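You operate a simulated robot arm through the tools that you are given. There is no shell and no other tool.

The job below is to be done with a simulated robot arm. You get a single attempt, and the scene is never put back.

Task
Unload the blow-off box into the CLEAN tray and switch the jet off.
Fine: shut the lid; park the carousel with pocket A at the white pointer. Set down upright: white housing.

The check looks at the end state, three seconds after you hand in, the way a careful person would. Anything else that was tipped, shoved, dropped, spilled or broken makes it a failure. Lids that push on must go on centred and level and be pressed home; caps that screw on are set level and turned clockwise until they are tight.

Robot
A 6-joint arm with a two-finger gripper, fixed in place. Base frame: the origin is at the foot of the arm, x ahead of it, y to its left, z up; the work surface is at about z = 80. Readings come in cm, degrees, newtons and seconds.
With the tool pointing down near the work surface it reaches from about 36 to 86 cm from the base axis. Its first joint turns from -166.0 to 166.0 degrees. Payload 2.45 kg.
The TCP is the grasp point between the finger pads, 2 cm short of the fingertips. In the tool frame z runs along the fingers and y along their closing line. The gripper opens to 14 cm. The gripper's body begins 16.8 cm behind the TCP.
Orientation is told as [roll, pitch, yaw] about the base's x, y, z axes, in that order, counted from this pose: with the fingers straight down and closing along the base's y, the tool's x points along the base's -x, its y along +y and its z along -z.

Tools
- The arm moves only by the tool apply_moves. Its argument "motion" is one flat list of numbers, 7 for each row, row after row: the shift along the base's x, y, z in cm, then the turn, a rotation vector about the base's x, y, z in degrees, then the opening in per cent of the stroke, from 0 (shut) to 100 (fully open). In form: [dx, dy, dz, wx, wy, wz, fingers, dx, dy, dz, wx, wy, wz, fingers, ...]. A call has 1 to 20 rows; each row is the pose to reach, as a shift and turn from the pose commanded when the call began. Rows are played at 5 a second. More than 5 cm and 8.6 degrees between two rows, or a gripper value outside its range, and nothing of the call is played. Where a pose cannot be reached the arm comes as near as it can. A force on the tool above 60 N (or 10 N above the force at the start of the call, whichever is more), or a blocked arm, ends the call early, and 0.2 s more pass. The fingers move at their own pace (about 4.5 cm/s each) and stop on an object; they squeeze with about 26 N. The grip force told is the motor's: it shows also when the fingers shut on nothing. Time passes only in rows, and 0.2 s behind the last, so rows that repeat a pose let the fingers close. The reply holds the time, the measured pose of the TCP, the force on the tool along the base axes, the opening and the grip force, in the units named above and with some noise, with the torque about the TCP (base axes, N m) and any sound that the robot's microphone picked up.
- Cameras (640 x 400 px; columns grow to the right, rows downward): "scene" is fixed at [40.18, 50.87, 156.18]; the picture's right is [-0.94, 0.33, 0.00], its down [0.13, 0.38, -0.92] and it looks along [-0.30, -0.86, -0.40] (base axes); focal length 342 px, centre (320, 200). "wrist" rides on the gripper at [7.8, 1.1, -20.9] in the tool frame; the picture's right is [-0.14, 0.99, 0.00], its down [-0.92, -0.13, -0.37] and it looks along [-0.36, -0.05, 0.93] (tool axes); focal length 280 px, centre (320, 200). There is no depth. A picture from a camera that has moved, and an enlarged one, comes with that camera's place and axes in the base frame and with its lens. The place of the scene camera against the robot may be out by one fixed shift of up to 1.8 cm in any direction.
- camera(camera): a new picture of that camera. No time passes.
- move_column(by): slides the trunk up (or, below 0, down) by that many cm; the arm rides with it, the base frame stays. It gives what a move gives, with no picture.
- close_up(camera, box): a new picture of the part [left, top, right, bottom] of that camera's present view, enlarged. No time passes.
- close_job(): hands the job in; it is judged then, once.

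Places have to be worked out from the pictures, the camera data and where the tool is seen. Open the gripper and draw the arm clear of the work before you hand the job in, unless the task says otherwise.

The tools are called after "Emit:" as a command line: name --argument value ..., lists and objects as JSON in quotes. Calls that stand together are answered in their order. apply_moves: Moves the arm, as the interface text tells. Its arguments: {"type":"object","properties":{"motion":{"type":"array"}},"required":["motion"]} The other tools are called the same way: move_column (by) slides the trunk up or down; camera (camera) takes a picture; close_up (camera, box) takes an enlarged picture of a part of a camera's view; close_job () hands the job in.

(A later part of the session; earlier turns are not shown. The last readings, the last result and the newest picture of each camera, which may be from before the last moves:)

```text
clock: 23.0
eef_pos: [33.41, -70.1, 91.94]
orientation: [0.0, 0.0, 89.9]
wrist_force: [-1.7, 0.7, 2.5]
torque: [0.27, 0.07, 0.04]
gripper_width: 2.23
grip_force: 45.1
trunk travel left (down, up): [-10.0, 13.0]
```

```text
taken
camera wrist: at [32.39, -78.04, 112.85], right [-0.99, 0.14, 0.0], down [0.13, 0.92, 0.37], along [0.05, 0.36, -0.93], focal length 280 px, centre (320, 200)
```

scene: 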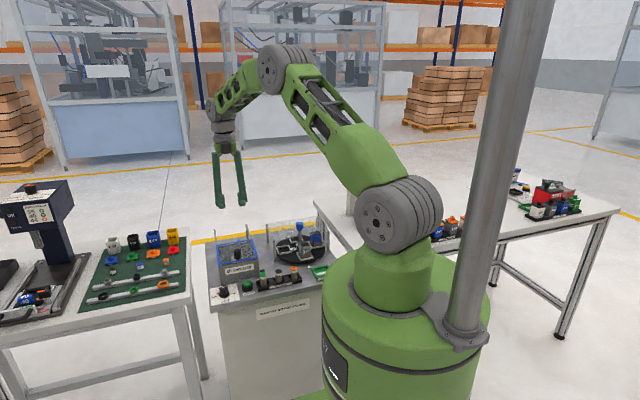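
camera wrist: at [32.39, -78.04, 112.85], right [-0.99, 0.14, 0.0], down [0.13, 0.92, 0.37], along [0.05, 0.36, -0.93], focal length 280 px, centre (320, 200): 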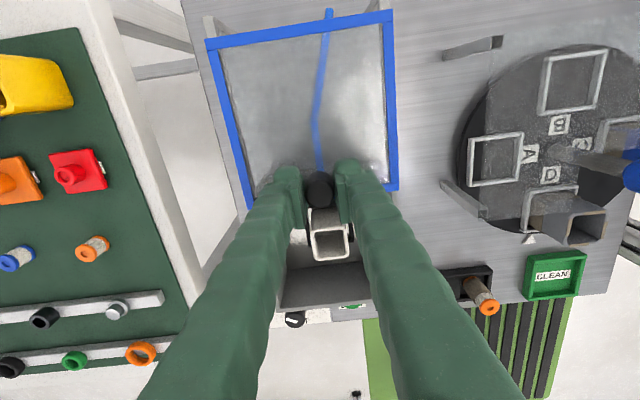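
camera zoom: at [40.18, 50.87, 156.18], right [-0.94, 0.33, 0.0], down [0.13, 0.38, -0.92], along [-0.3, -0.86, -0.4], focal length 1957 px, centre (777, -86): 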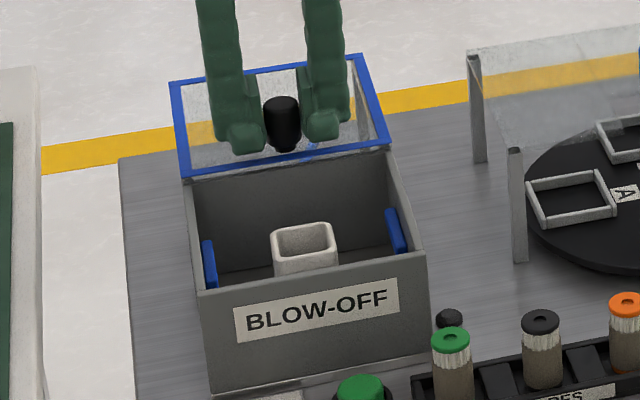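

The lid is fully back and the box is open, with the white housing standing upright, open end up. I release the knob, lift, and move back over the box for a clear look at the housing.

Emit:
apply_moves --motion '[0, 0, 0, 0, 0, 0, 20, 0, 0, 0, 0, 0, 0, 34, 0, 0, 3, 0, 0, 0, 34, 0, 0, 7, 0, 0, 0, 34, 0, 0, 11, 0, 0, 0, 34, 0, 3, 14, 0, 0, 0, 45, 0, 7, 15, 0, 0, 0, 55, 0, 8, 15, 0, 0, 0, 55]'

Emit:
camera --camera "wrist"

Emit:
close_up --camera "wrist" --box '[240, 100, 400, 240]'

Emit:
close_up --camera "scene" --box '[205, 215, 275, 285]'

```text
clock: 24.8
eef_pos: [33.38, -62.01, 106.66]
orientation: [0.0, 0.0, 90.0]
wrist_force: [-0.2, 1.2, 0.0]
torque: [0.0, 0.0, 0.03]
gripper_width: 7.71
grip_force: 0.0
trunk travel left (down, up): [-10.0, 13.0]
```

```text
taken
camera wrist: at [32.25, -69.83, 127.8], right [-0.99, 0.14, 0.0], down [0.13, 0.92, 0.37], along [0.05, 0.36, -0.93], focal length 280 px, centre (320, 200)
```

wrist: 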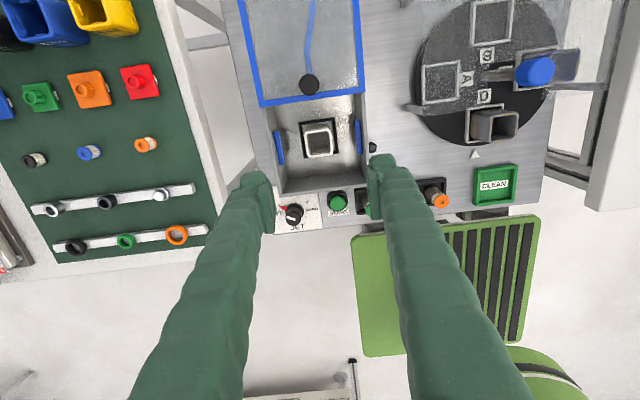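

```text
2.86 times, centred on (320, 170) of wrist
camera zoom: at [32.25, -69.83, 127.8], right [-0.99, 0.14, 0.0], down [0.13, 0.92, 0.37], along [0.05, 0.36, -0.93], focal length 801 px, centre (320, 286)
```

zoom: 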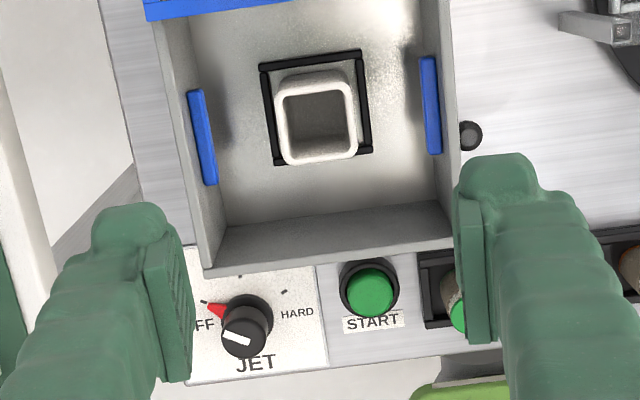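

```text
5.71 times, centred on (240, 250) of scene
camera zoom: at [40.18, 50.87, 156.18], right [-0.94, 0.33, 0.0], down [0.13, 0.38, -0.92], along [-0.3, -0.86, -0.4], focal length 1957 px, centre (777, -86)
```

zoom: 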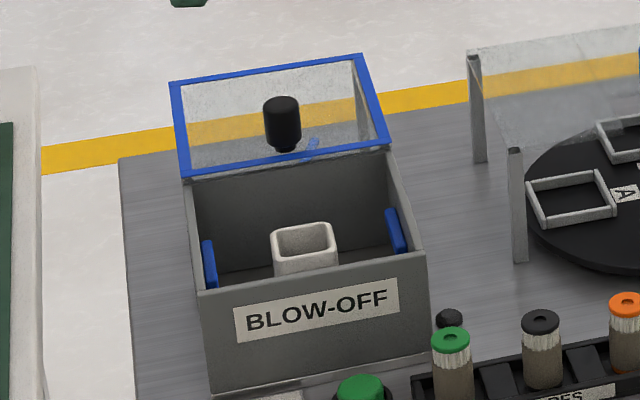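

The white housing stands in a nest at about (33.4, -62.7), with its top near z = 86, about 4.2 cm square and aligned with the base axes. The wrist limit would prevent this yaw at the tray, so I rotate back to yaw 0 (closing along y) and take another look from above.

Emit:
apply_moves --motion '[0, -0.1, 0, 0, 0, -8.2, 50, 0, -0.2, 0, 0, 0, -16.4, 45, 0, -0.3, 0, 0, 0, -24.6, 45, 0, -0.4, 0, 0, 0, -32.8, 45, 0, -0.5, 0, 0, 0, -41, 45, 0, -0.6, -0.5, 0, 0, -49.2, 45, 0, -0.65, -1.5, 0, 0, -57.4, 45, 0, -0.65, -3, 0, 0, -65.6, 45, 0, -0.65, -5, 0, 0, -73.8, 45, 0, -0.65, -6.5, 0, 0, -82, 45, 0, -0.65, -8, 0, 0, -90, 45, 0, -0.65, -8, 0, 0, -90, 45]'

Emit:
camera --camera "wrist"

Emit:
close_up --camera "wrist" --box '[220, 80, 420, 260]'

Emit:
close_up --camera "scene" --box '[205, 195, 285, 275]'

```text
clock: 27.4
eef_pos: [33.6, -62.99, 98.74]
orientation: [0.1, 0.0, 0.0]
wrist_force: [0.3, -0.8, -0.5]
torque: [-0.02, 0.0, -0.01]
gripper_width: 6.28
grip_force: 0.0
trunk travel left (down, up): [-10.0, 13.0]
```

```text
taken
camera wrist: at [25.72, -61.72, 119.85], right [0.14, 0.99, 0.0], down [0.92, -0.13, 0.37], along [0.36, -0.05, -0.93], focal length 280 px, centre (320, 200)
```

wrist: 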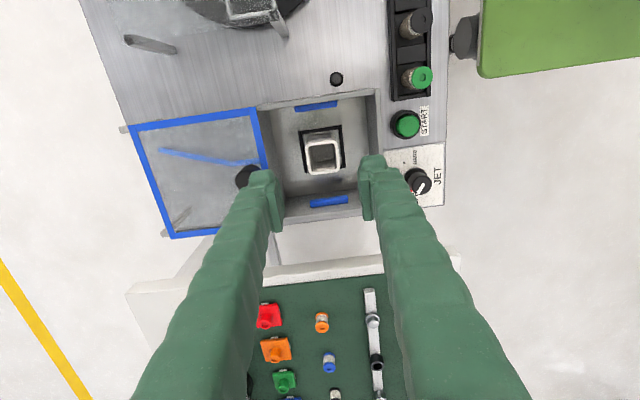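

```text
2.22 times, centred on (320, 170) of wrist
camera zoom: at [25.72, -61.72, 119.85], right [0.14, 0.99, 0.0], down [0.92, -0.13, 0.37], along [0.36, -0.05, -0.93], focal length 623 px, centre (320, 267)
```

zoom: 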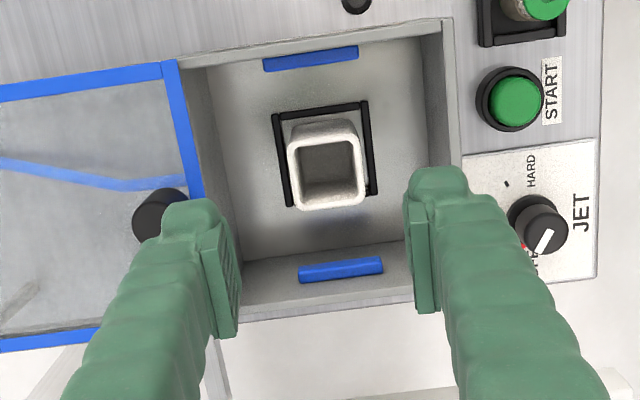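

```text
5.00 times, centred on (245, 235) of scene
camera zoom: at [40.18, 50.87, 156.18], right [-0.94, 0.33, 0.0], down [0.13, 0.38, -0.92], along [-0.3, -0.86, -0.4], focal length 1712 px, centre (695, 25)
```

zoom: 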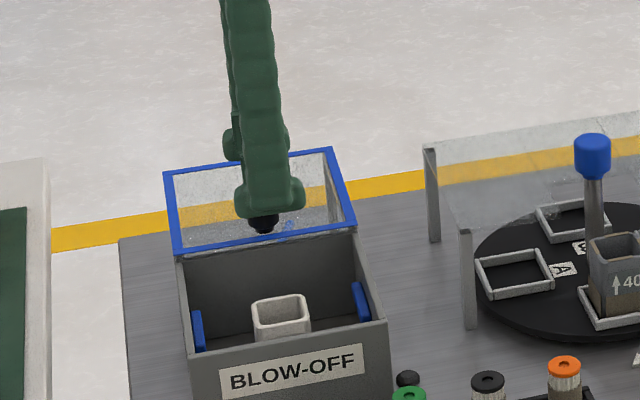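

The housing centre works out at (33.4, -62.5). I descend with about 1 cm clearance on each side so the fingertips stop above the nest frame, then look before closing.

Emit:
apply_moves --motion '[-0.1, 0.3, -3.5, 0, 0, 0, 45, -0.1, 0.3, -7, 0, 0, 0, 45, -0.1, 0.3, -10.5, 0, 0, 0, 45, -0.1, 0.3, -13, 0, 0, 0, 45, -0.1, 0.3, -13, 0, 0, 0, 45]'

Emit:
close_up --camera "wrist" --box '[220, 80, 420, 260]'

Emit:
close_up --camera "scene" --box '[205, 215, 275, 285]'

```text
clock: 28.6
eef_pos: [33.22, -62.68, 85.7]
orientation: [0.0, 0.0, 0.0]
wrist_force: [-1.4, -0.1, 0.9]
torque: [0.04, 0.01, -0.06]
gripper_width: 6.3
grip_force: 0.1
trunk travel left (down, up): [-10.0, 13.0]
```

```text
2.22 times, centred on (320, 170) of wrist
camera zoom: at [25.52, -61.48, 106.75], right [0.14, 0.99, 0.0], down [0.92, -0.13, 0.37], along [0.37, -0.05, -0.93], focal length 623 px, centre (320, 267)
```

zoom: 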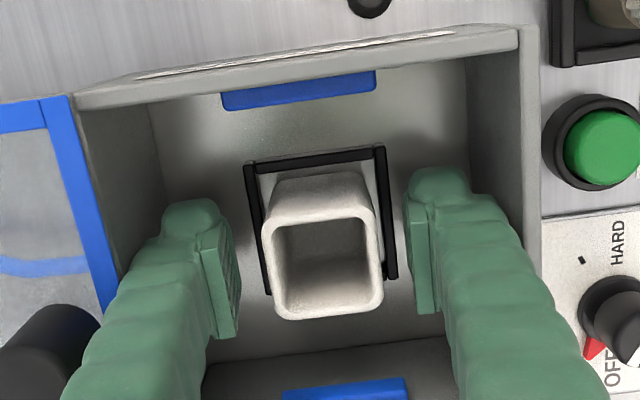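

```text
5.71 times, centred on (240, 250) of scene
camera zoom: at [40.18, 50.87, 156.18], right [-0.94, 0.33, 0.0], down [0.13, 0.38, -0.92], along [-0.3, -0.86, -0.4], focal length 1957 px, centre (777, -86)
```

zoom: 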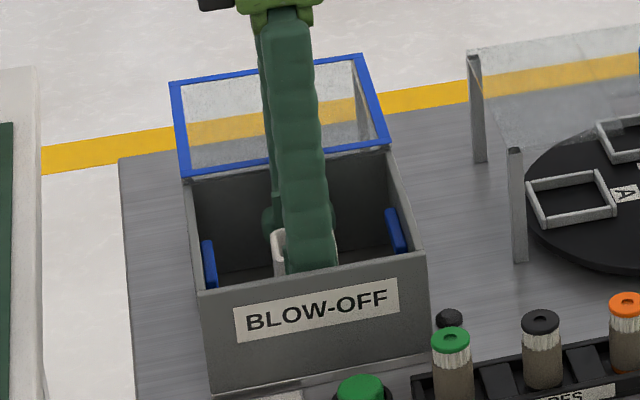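

The housing sits centred between the pads with its rim near TCP height. I lower 1 cm more and close on it.

Emit:
apply_moves --motion '[0, 0, -0.5, 0, 0, 0, 45, 0, 0, -1.0, 0, 0, 0, 45, 0, 0, -1.0, 0, 0, 0, 35, 0, 0, -1.0, 0, 0, 0, 28, 0, 0, -1.0, 0, 0, 0, 22, 0, 0, -1.0, 0, 0, 0, 22]'

Emit:
close_up --camera "wrist" --box '[220, 80, 420, 260]'

```text
clock: 30.0
eef_pos: [33.46, -62.68, 84.79]
orientation: [0.0, 0.0, -0.1]
wrist_force: [0.7, 0.2, 0.3]
torque: [-0.02, -0.01, -0.01]
gripper_width: 3.86
grip_force: 26.1
trunk travel left (down, up): [-10.0, 13.0]
```

```text
2.22 times, centred on (320, 170) of wrist
camera zoom: at [25.61, -61.5, 105.8], right [0.14, 0.99, 0.0], down [0.92, -0.13, 0.37], along [0.36, -0.05, -0.93], focal length 623 px, centre (320, 267)
```

zoom: 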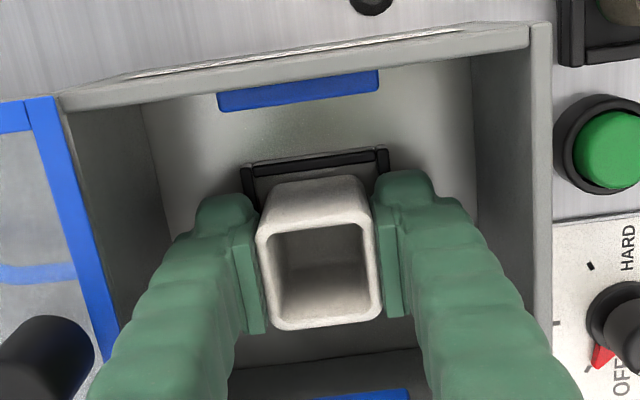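

The housing is gripped at 3.86 cm with no side load. I lift it straight up out of the nest and clear of the box.

Emit:
apply_moves --motion '[0, 0, 1, 0, 0, 0, 22, 0, 0, 2.5, 0, 0, 0, 22, 0, 0, 5, 0, 0, 0, 22, 0, 0, 8, 0, 0, 0, 22, 0, 0, 11, 0, 0, 0, 22, 0, 0, 14, 0, 0, 0, 22, 0, 0, 17, 0, 0, 0, 22]'

Emit:
camera --camera "wrist"

Emit:
close_up --camera "scene" --box '[190, 160, 330, 290]'

```text
clock: 31.6
eef_pos: [33.38, -62.49, 102.0]
orientation: [-0.1, 0.1, -0.1]
wrist_force: [-0.2, 0.0, -1.1]
torque: [-0.02, -0.01, -0.04]
gripper_width: 3.83
grip_force: 25.9
trunk travel left (down, up): [-10.0, 13.0]
```

```text
taken
camera wrist: at [25.51, -61.41, 123.04], right [0.14, 0.99, 0.0], down [0.92, -0.13, 0.37], along [0.36, -0.05, -0.93], focal length 280 px, centre (320, 200)
```

wrist: 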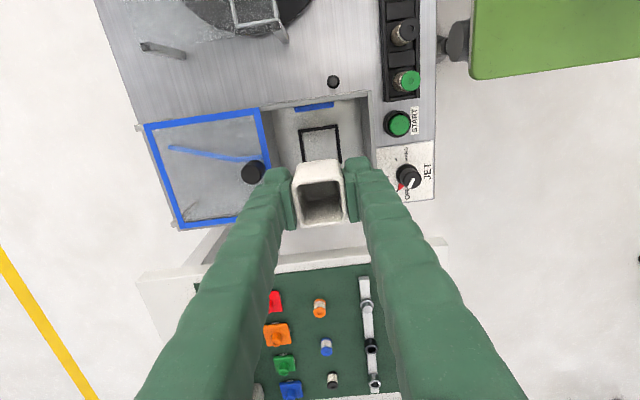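

```text
3.08 times, centred on (260, 225) of scene
camera zoom: at [40.18, 50.87, 156.18], right [-0.94, 0.33, 0.0], down [0.13, 0.38, -0.92], along [-0.3, -0.86, -0.4], focal length 1054 px, centre (505, 123)
```

zoom: 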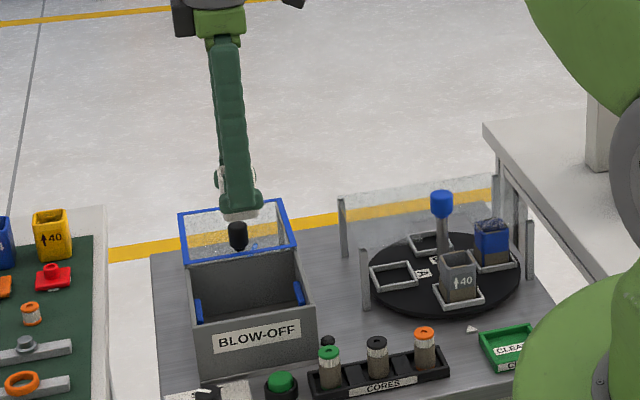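

The nest is empty and the housing is secure in the grip. I carry it high toward the tray and stop short, so the wrist camera can see the CLEAN tray unobstructed.

Emit:
apply_moves --motion '[-3, 1.6, 1.5, 0, 0, 0, 22, -6, 3.2, 3, 0, 0, 0, 22, -9, 4.8, 4.5, 0, 0, 0, 22, -12, 6.4, 6, 0, 0, 0, 22, -15, 8, 6, 0, 0, 0, 22, -17.4, 9.5, 6, 0, 0, 0, 22, -17.4, 9.5, 6, 0, 0, 0, 22]'

Emit:
camera --camera "wrist"

Emit:
close_up --camera "wrist" --box '[290, 60, 430, 180]'

Emit:
close_up --camera "wrist" --box '[140, 20, 340, 180]'

Emit:
close_up --camera "scene" --box '[230, 160, 350, 290]'

```text
clock: 33.2
eef_pos: [15.96, -52.93, 107.85]
orientation: [0.0, 0.0, 0.0]
wrist_force: [-0.2, -0.3, -1.1]
torque: [0.01, -0.02, -0.02]
gripper_width: 3.85
grip_force: 26.2
trunk travel left (down, up): [-10.0, 13.0]
```

```text
taken
camera wrist: at [8.26, -51.96, 128.88], right [0.14, 0.99, 0.0], down [0.92, -0.13, 0.37], along [0.36, -0.05, -0.93], focal length 280 px, centre (320, 200)
```

wrist: 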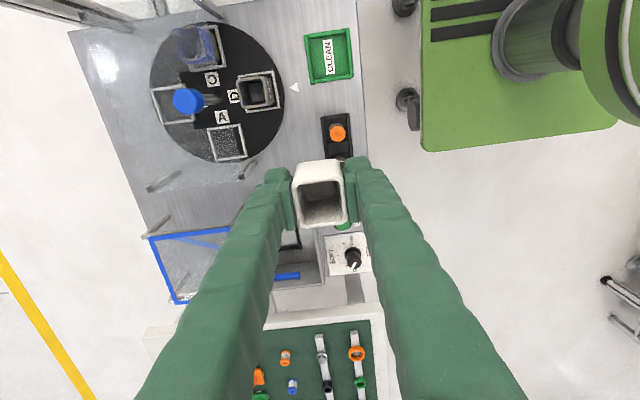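

```text
3.33 times, centred on (360, 120) of wrist
camera zoom: at [8.26, -51.96, 128.88], right [0.14, 0.99, 0.0], down [0.92, -0.13, 0.37], along [0.36, -0.05, -0.93], focal length 935 px, centre (187, 467)
```

zoom: 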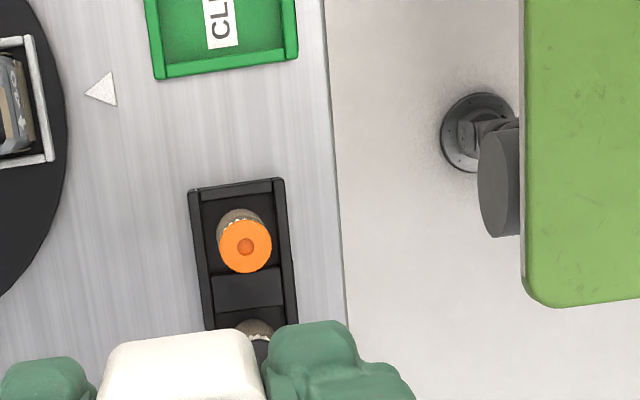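

```text
2.50 times, centred on (240, 100) of wrist
camera zoom: at [8.26, -51.96, 128.88], right [0.14, 0.99, 0.0], down [0.92, -0.13, 0.37], along [0.36, -0.05, -0.93], focal length 701 px, centre (520, 450)
```

zoom: 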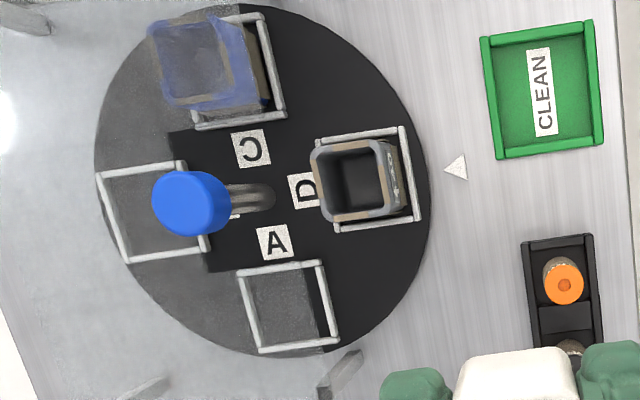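

```text
3.08 times, centred on (290, 225) of scene
camera zoom: at [40.18, 50.87, 156.18], right [-0.94, 0.33, 0.0], down [0.13, 0.38, -0.92], along [-0.3, -0.86, -0.4], focal length 1054 px, centre (412, 123)
```

zoom: 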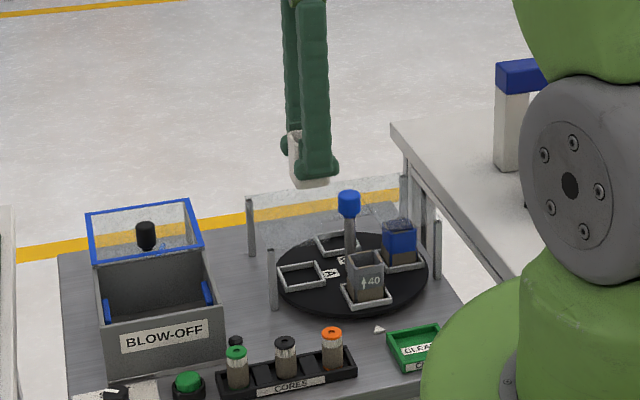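

The tray spans about x 0.6–7.3 and y -53.3 to -46.7, so its centre is (3.95, -50.0) and it has room for the 4 cm housing. I carry the housing over it and hover low for a check.

Emit:
apply_moves --motion '[-3, 0.8, 0, 0, 0, 0, 22, -6, 1.6, 0, 0, 0, 0, 22, -9, 2.4, -1, 0, 0, 0, 22, -12.05, 3, -3, 0, 0, 0, 22, -12.05, 3, -7, 0, 0, 0, 22, -12.05, 3, -11, 0, 0, 0, 22, -12.05, 3, -15, 0, 0, 0, 22, -12.05, 3, -17, 0, 0, 0, 22, -12.05, 3, -17, 0, 0, 0, 22]'

Emit:
camera --camera "wrist"

Emit:
close_up --camera "wrist" --box '[220, 80, 420, 260]'

Emit:
close_up --camera "scene" --box '[270, 210, 370, 290]'

```text
clock: 35.2
eef_pos: [3.85, -49.9, 90.84]
orientation: [0.0, -0.1, 0.0]
wrist_force: [0.6, -0.2, -0.3]
torque: [0.01, 0.02, 0.01]
gripper_width: 3.86
grip_force: 26.0
trunk travel left (down, up): [-10.0, 13.0]
```

```text
taken
camera wrist: at [-4.0, -48.85, 111.86], right [0.14, 0.99, 0.0], down [0.92, -0.13, 0.37], along [0.36, -0.05, -0.93], focal length 280 px, centre (320, 200)
```

wrist: 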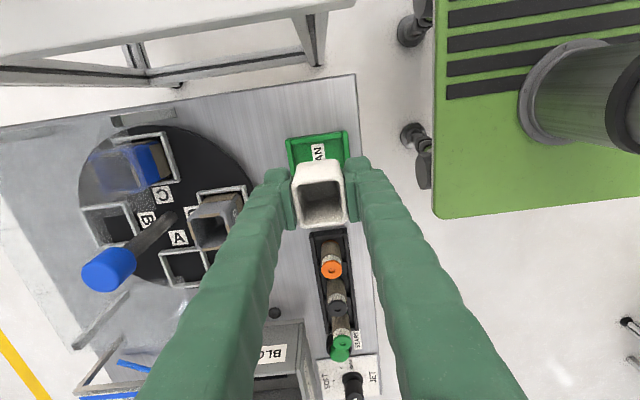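

```text
2.22 times, centred on (320, 170) of wrist
camera zoom: at [-4.0, -48.85, 111.86], right [0.14, 0.99, 0.0], down [0.92, -0.13, 0.37], along [0.36, -0.05, -0.93], focal length 623 px, centre (320, 267)
```

zoom: 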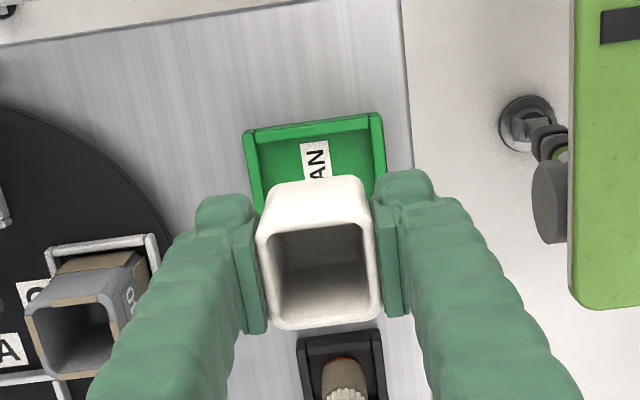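

```text
5.00 times, centred on (320, 250) of scene
camera zoom: at [40.18, 50.87, 156.18], right [-0.94, 0.33, 0.0], down [0.13, 0.38, -0.92], along [-0.3, -0.86, -0.4], focal length 1712 px, centre (320, -50)
```

zoom: 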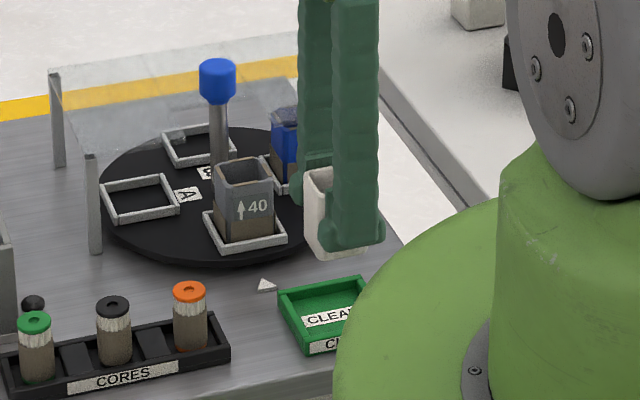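

The housing is centred over the tray. I lower it to just above the floor and check the force before the last millimetres.

Emit:
apply_moves --motion '[0.03, 0, -2, 0, 0, 0, 22, 0.03, 0, -4, 0, 0, 0, 22, 0.03, 0, -5.5, 0, 0, 0, 22, 0.03, 0, -5.9, 0, 0, 0, 22]'

Emit:
close_up --camera "wrist" --box '[220, 80, 420, 260]'

Emit:
close_up --camera "scene" --box '[290, 220, 350, 290]'

```text
clock: 36.2
eef_pos: [3.87, -50.03, 84.93]
orientation: [0.0, 0.1, 0.0]
wrist_force: [-0.5, 0.4, -2.0]
torque: [0.02, 0.03, -0.01]
gripper_width: 3.84
grip_force: 25.7
trunk travel left (down, up): [-10.0, 13.0]
```

```text
2.22 times, centred on (320, 170) of wrist
camera zoom: at [-3.94, -48.91, 105.95], right [0.14, 0.99, 0.0], down [0.92, -0.13, 0.37], along [0.36, -0.05, -0.93], focal length 623 px, centre (320, 267)
```

zoom: 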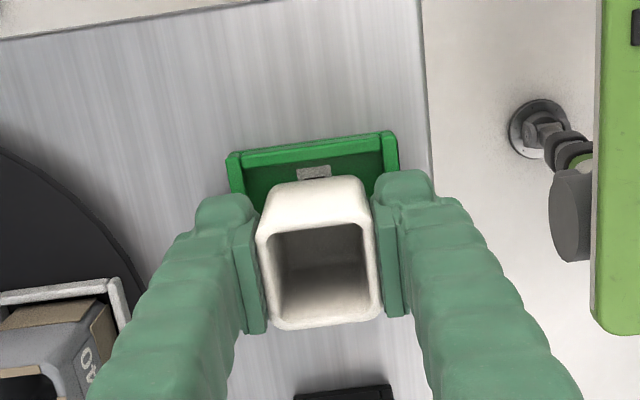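

```text
5.71 times, centred on (320, 255) of scene
camera zoom: at [40.18, 50.87, 156.18], right [-0.94, 0.33, 0.0], down [0.13, 0.38, -0.92], along [-0.3, -0.86, -0.4], focal length 1957 px, centre (320, -114)
```

zoom: 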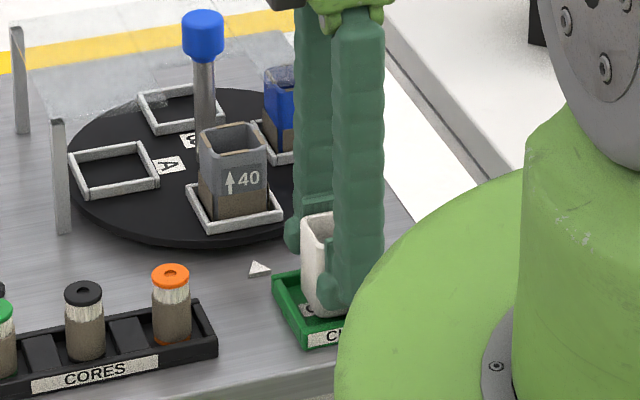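

The housing is inside the tray walls and nearly down, with no contact force yet. I lower in small 0.2 cm steps.

Emit:
apply_moves --motion '[0, 0, -0.2, 0, 0, 0, 22, 0, 0, -0.4, 0, 0, 0, 22]'

```text
clock: 36.8
eef_pos: [3.94, -50.14, 84.61]
orientation: [-0.1, 0.0, 0.0]
wrist_force: [-0.5, -0.1, -0.3]
torque: [0.0, 0.01, 0.01]
gripper_width: 3.84
grip_force: 26.2
trunk travel left (down, up): [-10.0, 13.0]
```

There is still no contact at z = 84.6, so I go down another 0.3 cm.

Emit:
apply_moves --motion '[0, 0, -0.15, 0, 0, 0, 22, 0, 0, -0.3, 0, 0, 0, 22]'

Emit:
close_up --camera "scene" --box '[305, 245, 345, 290]'

```text
clock: 37.4
eef_pos: [3.95, -50.13, 84.41]
orientation: [-0.1, 0.0, 0.0]
wrist_force: [-1.8, 2.2, 18.7]
torque: [0.06, 0.02, -0.03]
gripper_width: 3.86
grip_force: 26.1
trunk travel left (down, up): [-10.0, 13.0]
```

```text
8.89 times, centred on (325, 268) of scene
camera zoom: at [40.18, 50.87, 156.18], right [-0.94, 0.33, 0.0], down [0.13, 0.38, -0.92], along [-0.3, -0.86, -0.4], focal length 3044 px, centre (276, -400)
```

zoom: 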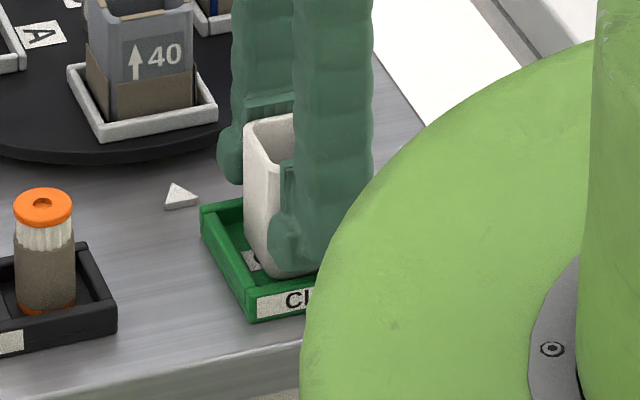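

There is firm contact (19 N) with the housing seated on the tray floor and the fingertips just above the tray rim. I back off 0.1 cm, open slightly, and check before lifting.

Emit:
apply_moves --motion '[0, 0, 0.1, 0, 0, 0, 22, 0, 0, 0.1, 0, 0, 0, 30, 0, 0, 0.1, 0, 0, 0, 35, 0, 0, 0.1, 0, 0, 0, 36]'

Emit:
close_up --camera "wrist" --box '[220, 80, 420, 260]'

Emit:
close_up --camera "scene" --box '[305, 245, 345, 290]'

```text
clock: 38.4
eef_pos: [4.11, -50.0, 84.26]
orientation: [0.0, 0.0, 0.0]
wrist_force: [-0.1, -0.2, 0.6]
torque: [-0.01, 0.03, -0.02]
gripper_width: 5.05
grip_force: 0.0
trunk travel left (down, up): [-10.0, 13.0]
```

```text
2.22 times, centred on (320, 170) of wrist
camera zoom: at [-3.82, -48.92, 105.36], right [0.14, 0.99, 0.0], down [0.92, -0.13, 0.37], along [0.36, -0.05, -0.93], focal length 623 px, centre (320, 267)
```

zoom: 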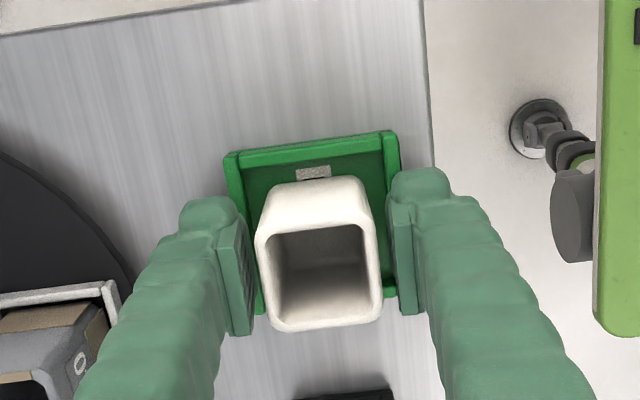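

```text
8.89 times, centred on (325, 268) of scene
camera zoom: at [40.18, 50.87, 156.18], right [-0.94, 0.33, 0.0], down [0.13, 0.38, -0.92], along [-0.3, -0.86, -0.4], focal length 3044 px, centre (276, -400)
```

zoom: 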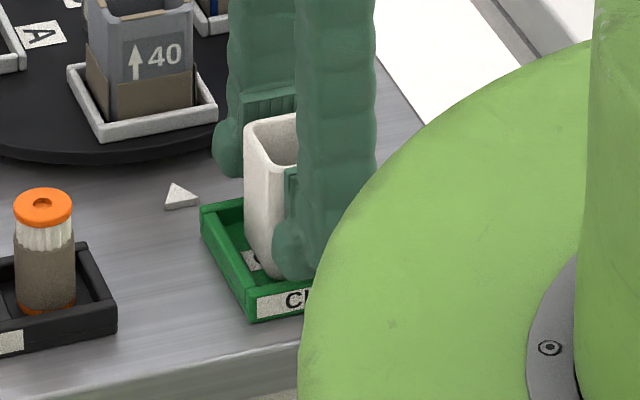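

The housing stands free in the tray and the tray hasn't moved. I lift straight up to a viewing height.

Emit:
apply_moves --motion '[0, 0, 1.5, 0, 0, 0, 36, 0, 0, 4, 0, 0, 0, 36, 0, 0, 8, 0, 0, 0, 36, 0, 0, 12, 0, 0, 0, 36, 0, 0, 16, 0, 0, 0, 36, 0, 0, 20, 0, 0, 0, 36]'

Emit:
close_up --camera "wrist" --box '[220, 60, 420, 240]'

Emit:
close_up --camera "scene" --box '[270, 215, 350, 295]'

```text
clock: 39.8
eef_pos: [3.99, -49.89, 104.36]
orientation: [0.0, 0.1, 0.0]
wrist_force: [0.6, 0.6, 0.7]
torque: [-0.03, 0.0, -0.03]
gripper_width: 5.0
grip_force: 0.1
trunk travel left (down, up): [-10.0, 13.0]
```

```text
2.22 times, centred on (320, 150) of wrist
camera zoom: at [-3.85, -48.71, 125.37], right [0.14, 0.99, 0.0], down [0.92, -0.13, 0.37], along [0.36, -0.05, -0.93], focal length 623 px, centre (320, 311)
```

zoom: 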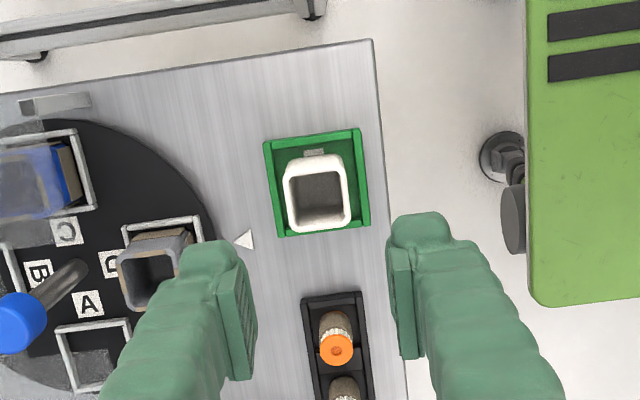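

```text
5.00 times, centred on (310, 255) of scene
camera zoom: at [40.18, 50.87, 156.18], right [-0.94, 0.33, 0.0], down [0.13, 0.38, -0.92], along [-0.3, -0.86, -0.4], focal length 1712 px, centre (370, -75)
```

zoom: 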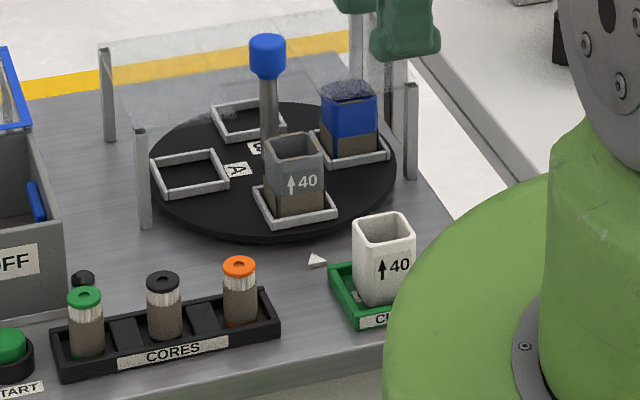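

The white housing is upright in the CLEAN tray with its arrow pointing up. Next is the carousel, whose blue centre knob is at about (7.4, -68.3). A transparent roof sits just below it, so I move above the knob and measure heights before going down.

Emit:
apply_moves --motion '[0.8, -4, 0, 0, 0, 0, 36, 1.6, -8, 0, 0, 0, 0, 36, 2.4, -12, 0, 0, 0, 0, 36, 3.2, -16, 0, 0, 0, 0, 36, 3.4, -18.2, 0, 0, 0, 0, 36, 3.4, -18.2, 0, 0, 0, 0, 36]'

Emit:
camera --camera "wrist"

Emit:
close_up --camera "wrist" --box '[220, 60, 420, 240]'

Emit:
close_up --camera "scene" --box '[265, 190, 345, 270]'

```text
clock: 41.2
eef_pos: [7.32, -68.23, 103.97]
orientation: [0.0, 0.0, -0.1]
wrist_force: [-0.2, -0.4, -0.9]
torque: [0.0, 0.04, -0.03]
gripper_width: 5.06
grip_force: 0.0
trunk travel left (down, up): [-10.0, 13.0]
```

```text
taken
camera wrist: at [-0.49, -67.19, 125.04], right [0.14, 0.99, 0.0], down [0.92, -0.13, 0.37], along [0.36, -0.05, -0.93], focal length 280 px, centre (320, 200)
```

wrist: 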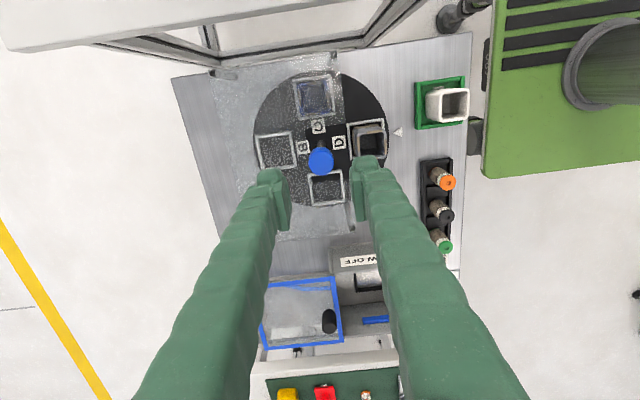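

```text
2.22 times, centred on (320, 150) of wrist
camera zoom: at [-0.49, -67.19, 125.04], right [0.14, 0.99, 0.0], down [0.92, -0.13, 0.37], along [0.36, -0.05, -0.93], focal length 623 px, centre (320, 311)
```

zoom: 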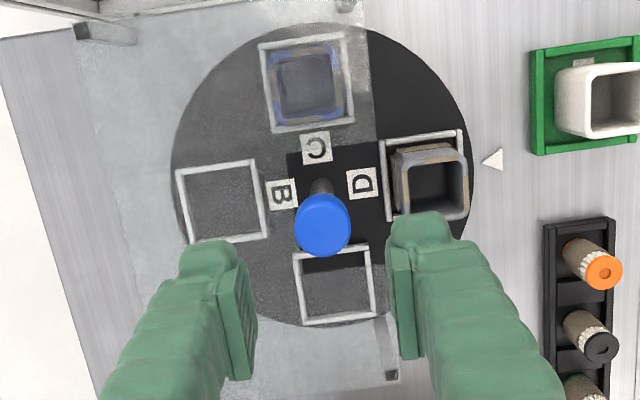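

```text
5.00 times, centred on (305, 230) of scene
camera zoom: at [40.18, 50.87, 156.18], right [-0.94, 0.33, 0.0], down [0.13, 0.38, -0.92], along [-0.3, -0.86, -0.4], focal length 1712 px, centre (395, 50)
```

zoom: 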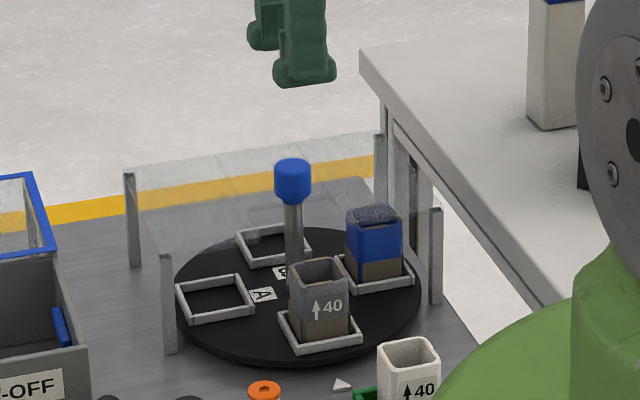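

The knob is 3 cm in diameter at (7.4, -68.2), spanning about z 90.4–92.9, with the roof at about 88.5. Gripping at TCP z = 92 keeps the fingertips above the roof. I turn to yaw -45° to leave room for the +90° twist, and come down to z = 96 first.

Emit:
apply_moves --motion '[0.05, 0, -1, 0, 0, -8, 36, 0.05, 0, -2, 0, 0, -16, 36, 0.05, 0, -3, 0, 0, -24, 36, 0.05, 0, -4, 0, 0, -32, 36, 0.05, 0.05, -6, 0, 0, -40, 36, 0.05, 0.05, -8, 0, 0, -45, 36, 0.05, 0.05, -8, 0, 0, -45, 36]'

Emit:
close_up --camera "wrist" --box '[220, 90, 420, 270]'

Emit:
close_up --camera "scene" --box '[265, 190, 345, 270]'

```text
clock: 42.8
eef_pos: [7.33, -68.31, 96.24]
orientation: [-0.1, 0.0, -45.1]
wrist_force: [-0.1, -0.1, -0.3]
torque: [0.0, 0.0, -0.02]
gripper_width: 5.02
grip_force: 0.0
trunk travel left (down, up): [-10.0, 13.0]
```

```text
2.22 times, centred on (320, 180) of wrist
camera zoom: at [2.59, -61.9, 117.22], right [0.8, 0.6, 0.0], down [0.56, -0.74, 0.37], along [0.22, -0.29, -0.93], focal length 623 px, centre (320, 244)
```

zoom: 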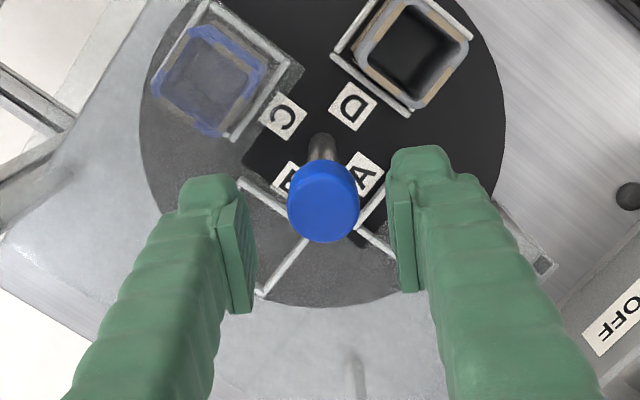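

```text
5.00 times, centred on (305, 230) of scene
camera zoom: at [40.18, 50.87, 156.18], right [-0.94, 0.33, 0.0], down [0.13, 0.38, -0.92], along [-0.3, -0.86, -0.4], focal length 1712 px, centre (395, 50)
```

zoom: 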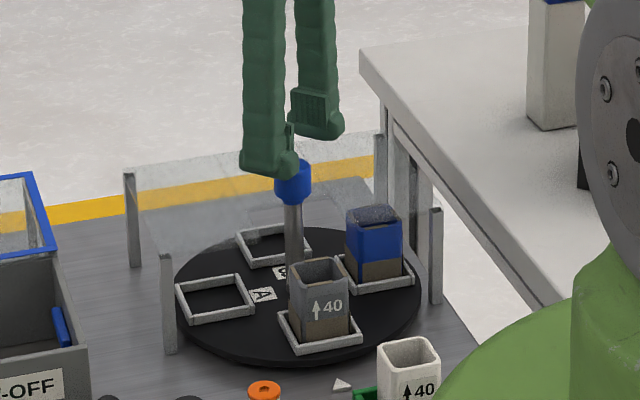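

The knob is centred between the pads. I descend to z = 92 and close on it.

Emit:
apply_moves --motion '[0.05, 0.05, -2, 0, 0, 0, 36, 0.05, 0.05, -4.1, 0, 0, 0, 36, 0.05, 0.05, -4.1, 0, 0, 0, 36, 0.05, 0.05, -4.1, 0, 0, 0, 25, 0.05, 0.05, -4.1, 0, 0, 0, 15, 0.05, 0.05, -4.1, 0, 0, 0, 15]'

Emit:
close_up --camera "wrist" --box '[220, 90, 420, 270]'

Emit:
close_up --camera "scene" --box '[265, 190, 345, 270]'

```text
clock: 44.2
eef_pos: [7.46, -68.24, 92.19]
orientation: [0.0, 0.0, -45.0]
wrist_force: [-2.8, -2.5, -2.9]
torque: [-0.15, -0.07, -0.01]
gripper_width: 2.85
grip_force: 35.6
trunk travel left (down, up): [-10.0, 13.0]
```

```text
2.22 times, centred on (320, 180) of wrist
camera zoom: at [2.75, -61.89, 113.19], right [0.8, 0.6, 0.0], down [0.56, -0.74, 0.37], along [0.22, -0.29, -0.93], focal length 623 px, centre (320, 244)
```

zoom: 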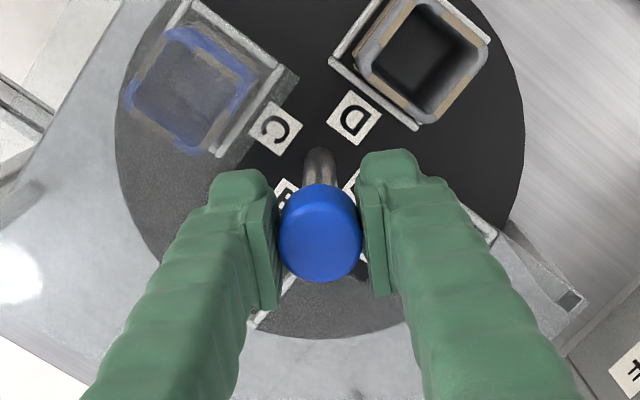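

```text
5.00 times, centred on (305, 230) of scene
camera zoom: at [40.18, 50.87, 156.18], right [-0.94, 0.33, 0.0], down [0.13, 0.38, -0.92], along [-0.3, -0.86, -0.4], focal length 1712 px, centre (395, 50)
```

zoom: 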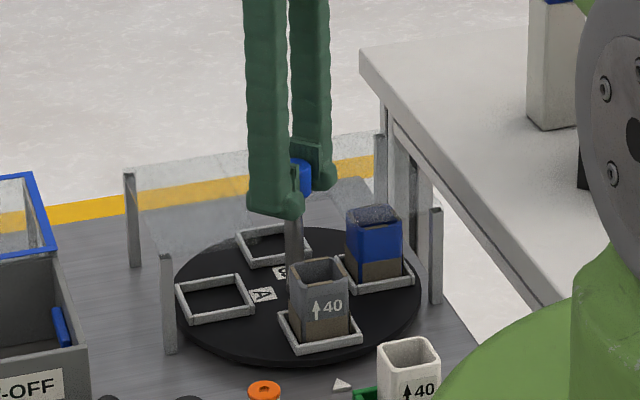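

The grip on the knob is good with almost no side load. I turn counter-clockwise 20° gently as a test.

Emit:
apply_moves --motion '[0, 0, 0, 0, 0, 2, 15, 0, 0, 0, 0, 0, 5, 15, 0, 0, 0, 0, 0, 9, 15, 0, 0, 0, 0, 0, 13, 15, 0, 0, 0, 0, 0, 17, 15, 0, 0, 0, 0, 0, 19, 15, 0, 0, 0, 0, 0, 20, 15]'

Emit:
close_up --camera "wrist" --box '[220, 90, 420, 270]'

Emit:
close_up --camera "scene" --box '[265, 190, 345, 270]'

```text
clock: 45.8
eef_pos: [7.5, -68.31, 92.12]
orientation: [0.0, -0.1, -25.0]
wrist_force: [-0.3, -6.3, -6.5]
torque: [-0.06, 0.13, -0.02]
gripper_width: 2.78
grip_force: 45.0
trunk travel left (down, up): [-10.0, 13.0]
```

```text
2.22 times, centred on (320, 180) of wrist
camera zoom: at [0.89, -63.9, 113.19], right [0.54, 0.84, 0.0], down [0.78, -0.5, 0.37], along [0.31, -0.2, -0.93], focal length 623 px, centre (320, 244)
```

zoom: 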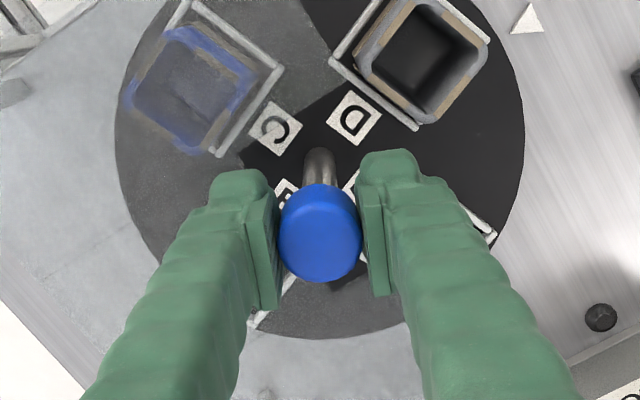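

```text
5.00 times, centred on (305, 230) of scene
camera zoom: at [40.18, 50.87, 156.18], right [-0.94, 0.33, 0.0], down [0.13, 0.38, -0.92], along [-0.3, -0.86, -0.4], focal length 1712 px, centre (395, 50)
```

zoom: 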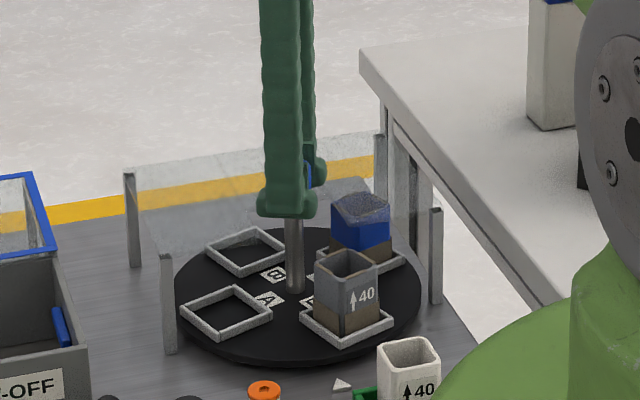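

The carousel follows exactly. I continue smoothly through the remaining 70°.

Emit:
apply_moves --motion '[0, 0, 0.03, 0, 0, 2, 15, 0, 0, 0.03, 0, 0, 6, 15, 0, 0, 0.03, 0, 0, 10, 15, 0, 0, 0.03, 0, 0, 14, 15, 0, 0, 0.03, 0, 0, 18, 15, 0, 0, 0.03, 0, 0, 22, 15, 0, 0, 0.03, 0, 0, 26, 15, 0, 0, 0.03, 0, 0, 30, 15, 0, 0, 0.03, 0, 0, 34, 15, 0, 0, 0.03, 0, 0, 38, 15, 0, 0, 0.03, 0, 0, 42, 15, 0, 0, 0.03, 0, 0, 46, 15, 0, 0, 0.03, 0, 0, 50, 15, 0, 0, 0.03, 0, 0, 54, 15, 0, 0, 0.03, 0, 0, 58, 15, 0, 0, 0.03, 0, 0, 62, 15, 0, 0, 0.03, 0, 0, 65, 15, 0, 0, 0.03, 0, 0, 68, 15, 0, 0, 0.03, 0, 0, 70, 15, 0, 0, 0.03, 0, 0, 70, 15]'

Emit:
camera --camera "wrist"

Emit:
close_up --camera "wrist" --box '[220, 90, 420, 270]'

Emit:
close_up --camera "scene" --box '[265, 190, 345, 270]'

```text
clock: 50.0
eef_pos: [7.52, -68.22, 92.17]
orientation: [0.1, 0.0, 45.0]
wrist_force: [5.3, 0.2, -11.8]
torque: [0.02, -0.06, 0.02]
gripper_width: 2.79
grip_force: 45.3
trunk travel left (down, up): [-10.0, 13.0]
```

```text
taken
camera wrist: at [1.21, -72.92, 113.2], right [-0.6, 0.8, 0.0], down [0.74, 0.56, 0.37], along [0.29, 0.22, -0.93], focal length 280 px, centre (320, 200)
```

wrist: 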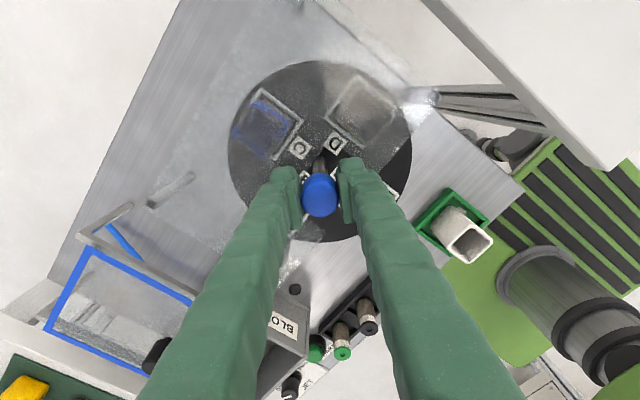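

```text
2.22 times, centred on (320, 180) of wrist
camera zoom: at [1.21, -72.92, 113.2], right [-0.6, 0.8, 0.0], down [0.74, 0.56, 0.37], along [0.29, 0.22, -0.93], focal length 623 px, centre (320, 244)
```

zoom: 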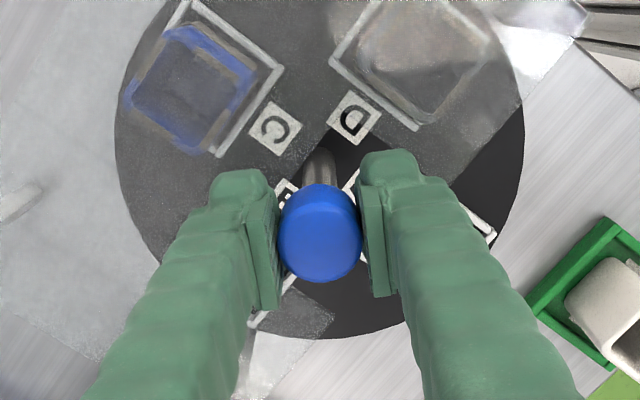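

```text
5.00 times, centred on (305, 230) of scene
camera zoom: at [40.18, 50.87, 156.18], right [-0.94, 0.33, 0.0], down [0.13, 0.38, -0.92], along [-0.3, -0.86, -0.4], focal length 1712 px, centre (395, 50)
```

zoom: 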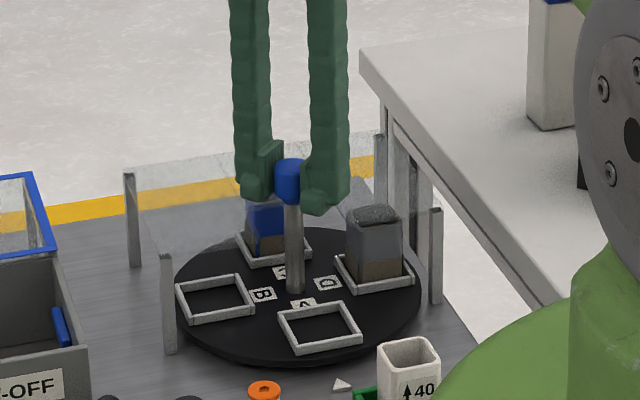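

Pocket A now sits where D was, at the white pointer. I relieve the small vertical pull, open the fingers in place, and lift straight up.

Emit:
apply_moves --motion '[0.02, 0, -0.08, 0, 0, 0, 15, 0.02, 0, -0.08, 0, 0, 0, 22, 0.02, 0, -0.08, 0, 0, 0, 34, 0.02, 0, -0.08, 0, 0, 0, 36, 0.02, 0, 2, 0, 0, 0, 36, 0.02, 0, 5, 0, 0, 0, 36, 0.02, 0, 9, 0, 0, 0, 36, 0.02, 0, 13, 0, 0, 0, 36]'

Emit:
camera --camera "wrist"

Emit:
close_up --camera "scene" --box '[265, 190, 345, 270]'

```text
clock: 51.8
eef_pos: [7.59, -68.14, 105.3]
orientation: [0.1, 0.0, 44.9]
wrist_force: [0.4, 0.3, 0.9]
torque: [-0.01, -0.02, 0.0]
gripper_width: 5.05
grip_force: 0.1
trunk travel left (down, up): [-10.0, 13.0]
```

```text
taken
camera wrist: at [1.21, -72.9, 126.28], right [-0.6, 0.8, 0.0], down [0.74, 0.56, 0.37], along [0.29, 0.22, -0.93], focal length 280 px, centre (320, 200)
```

wrist: 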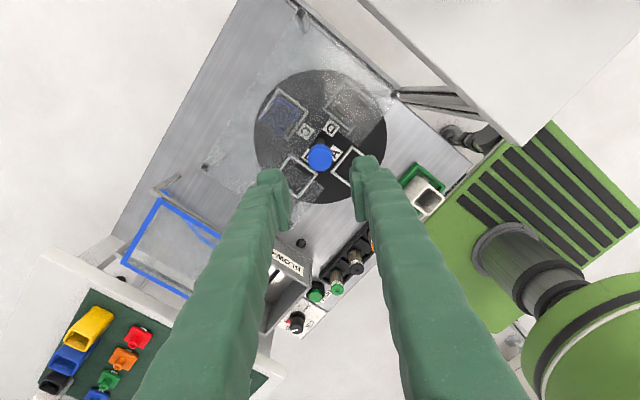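

```text
5.00 times, centred on (305, 230) of scene
camera zoom: at [40.18, 50.87, 156.18], right [-0.94, 0.33, 0.0], down [0.13, 0.38, -0.92], along [-0.3, -0.86, -0.4], focal length 1712 px, centre (395, 50)
```

zoom: 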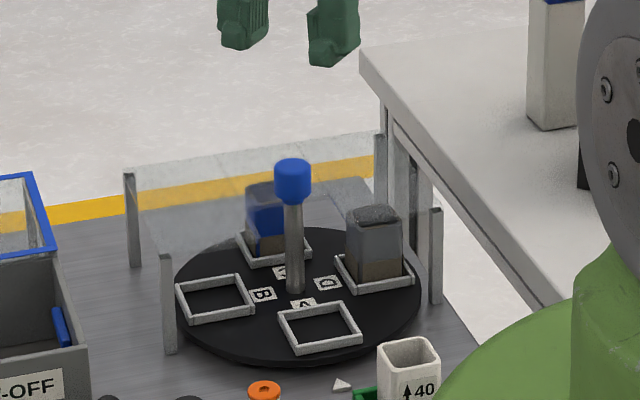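

The carousel held its position after release. I move toward the lid at height, pausing where the wrist camera can see the whole carousel and pointer, to check the angle precisely.

Emit:
apply_moves --motion '[4, 1, 0.5, 0, 0, 0, 36, 8, 2, 1, 0, 0, 0, 36, 11, 4, 2, 0, 0, 0, 36, 11, 6, 2, 0, 0, 0, 36, 11, 6, 2, 0, 0, 0, 36]'

Emit:
camera --camera "wrist"

Emit:
close_up --camera "wrist" --box '[180, 0, 420, 170]'

```text
clock: 53.0
eef_pos: [18.76, -62.14, 107.19]
orientation: [0.0, 0.0, 45.0]
wrist_force: [-1.0, -0.5, 0.4]
torque: [0.0, -0.01, 0.01]
gripper_width: 5.02
grip_force: 0.0
trunk travel left (down, up): [-10.0, 13.0]
```

```text
taken
camera wrist: at [12.3, -66.95, 128.23], right [-0.6, 0.8, 0.0], down [0.74, 0.56, 0.37], along [0.29, 0.22, -0.93], focal length 280 px, centre (320, 200)
```

wrist: 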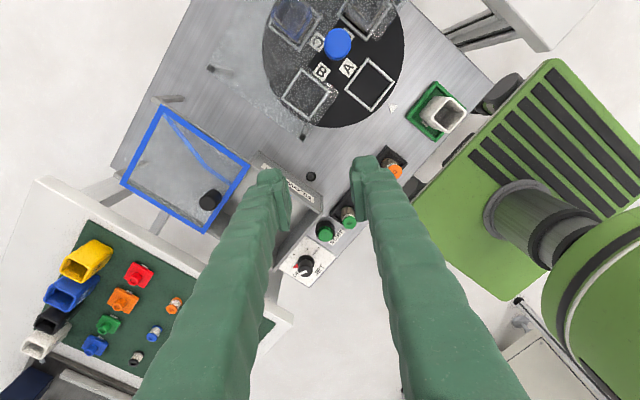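

```text
2.35 times, centred on (300, 85) of wrist
camera zoom: at [12.3, -66.95, 128.23], right [-0.6, 0.8, 0.0], down [0.74, 0.56, 0.37], along [0.29, 0.22, -0.93], focal length 660 px, centre (367, 471)
```

zoom: 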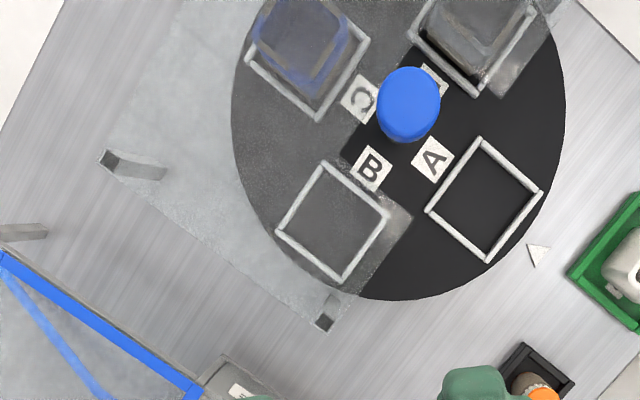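

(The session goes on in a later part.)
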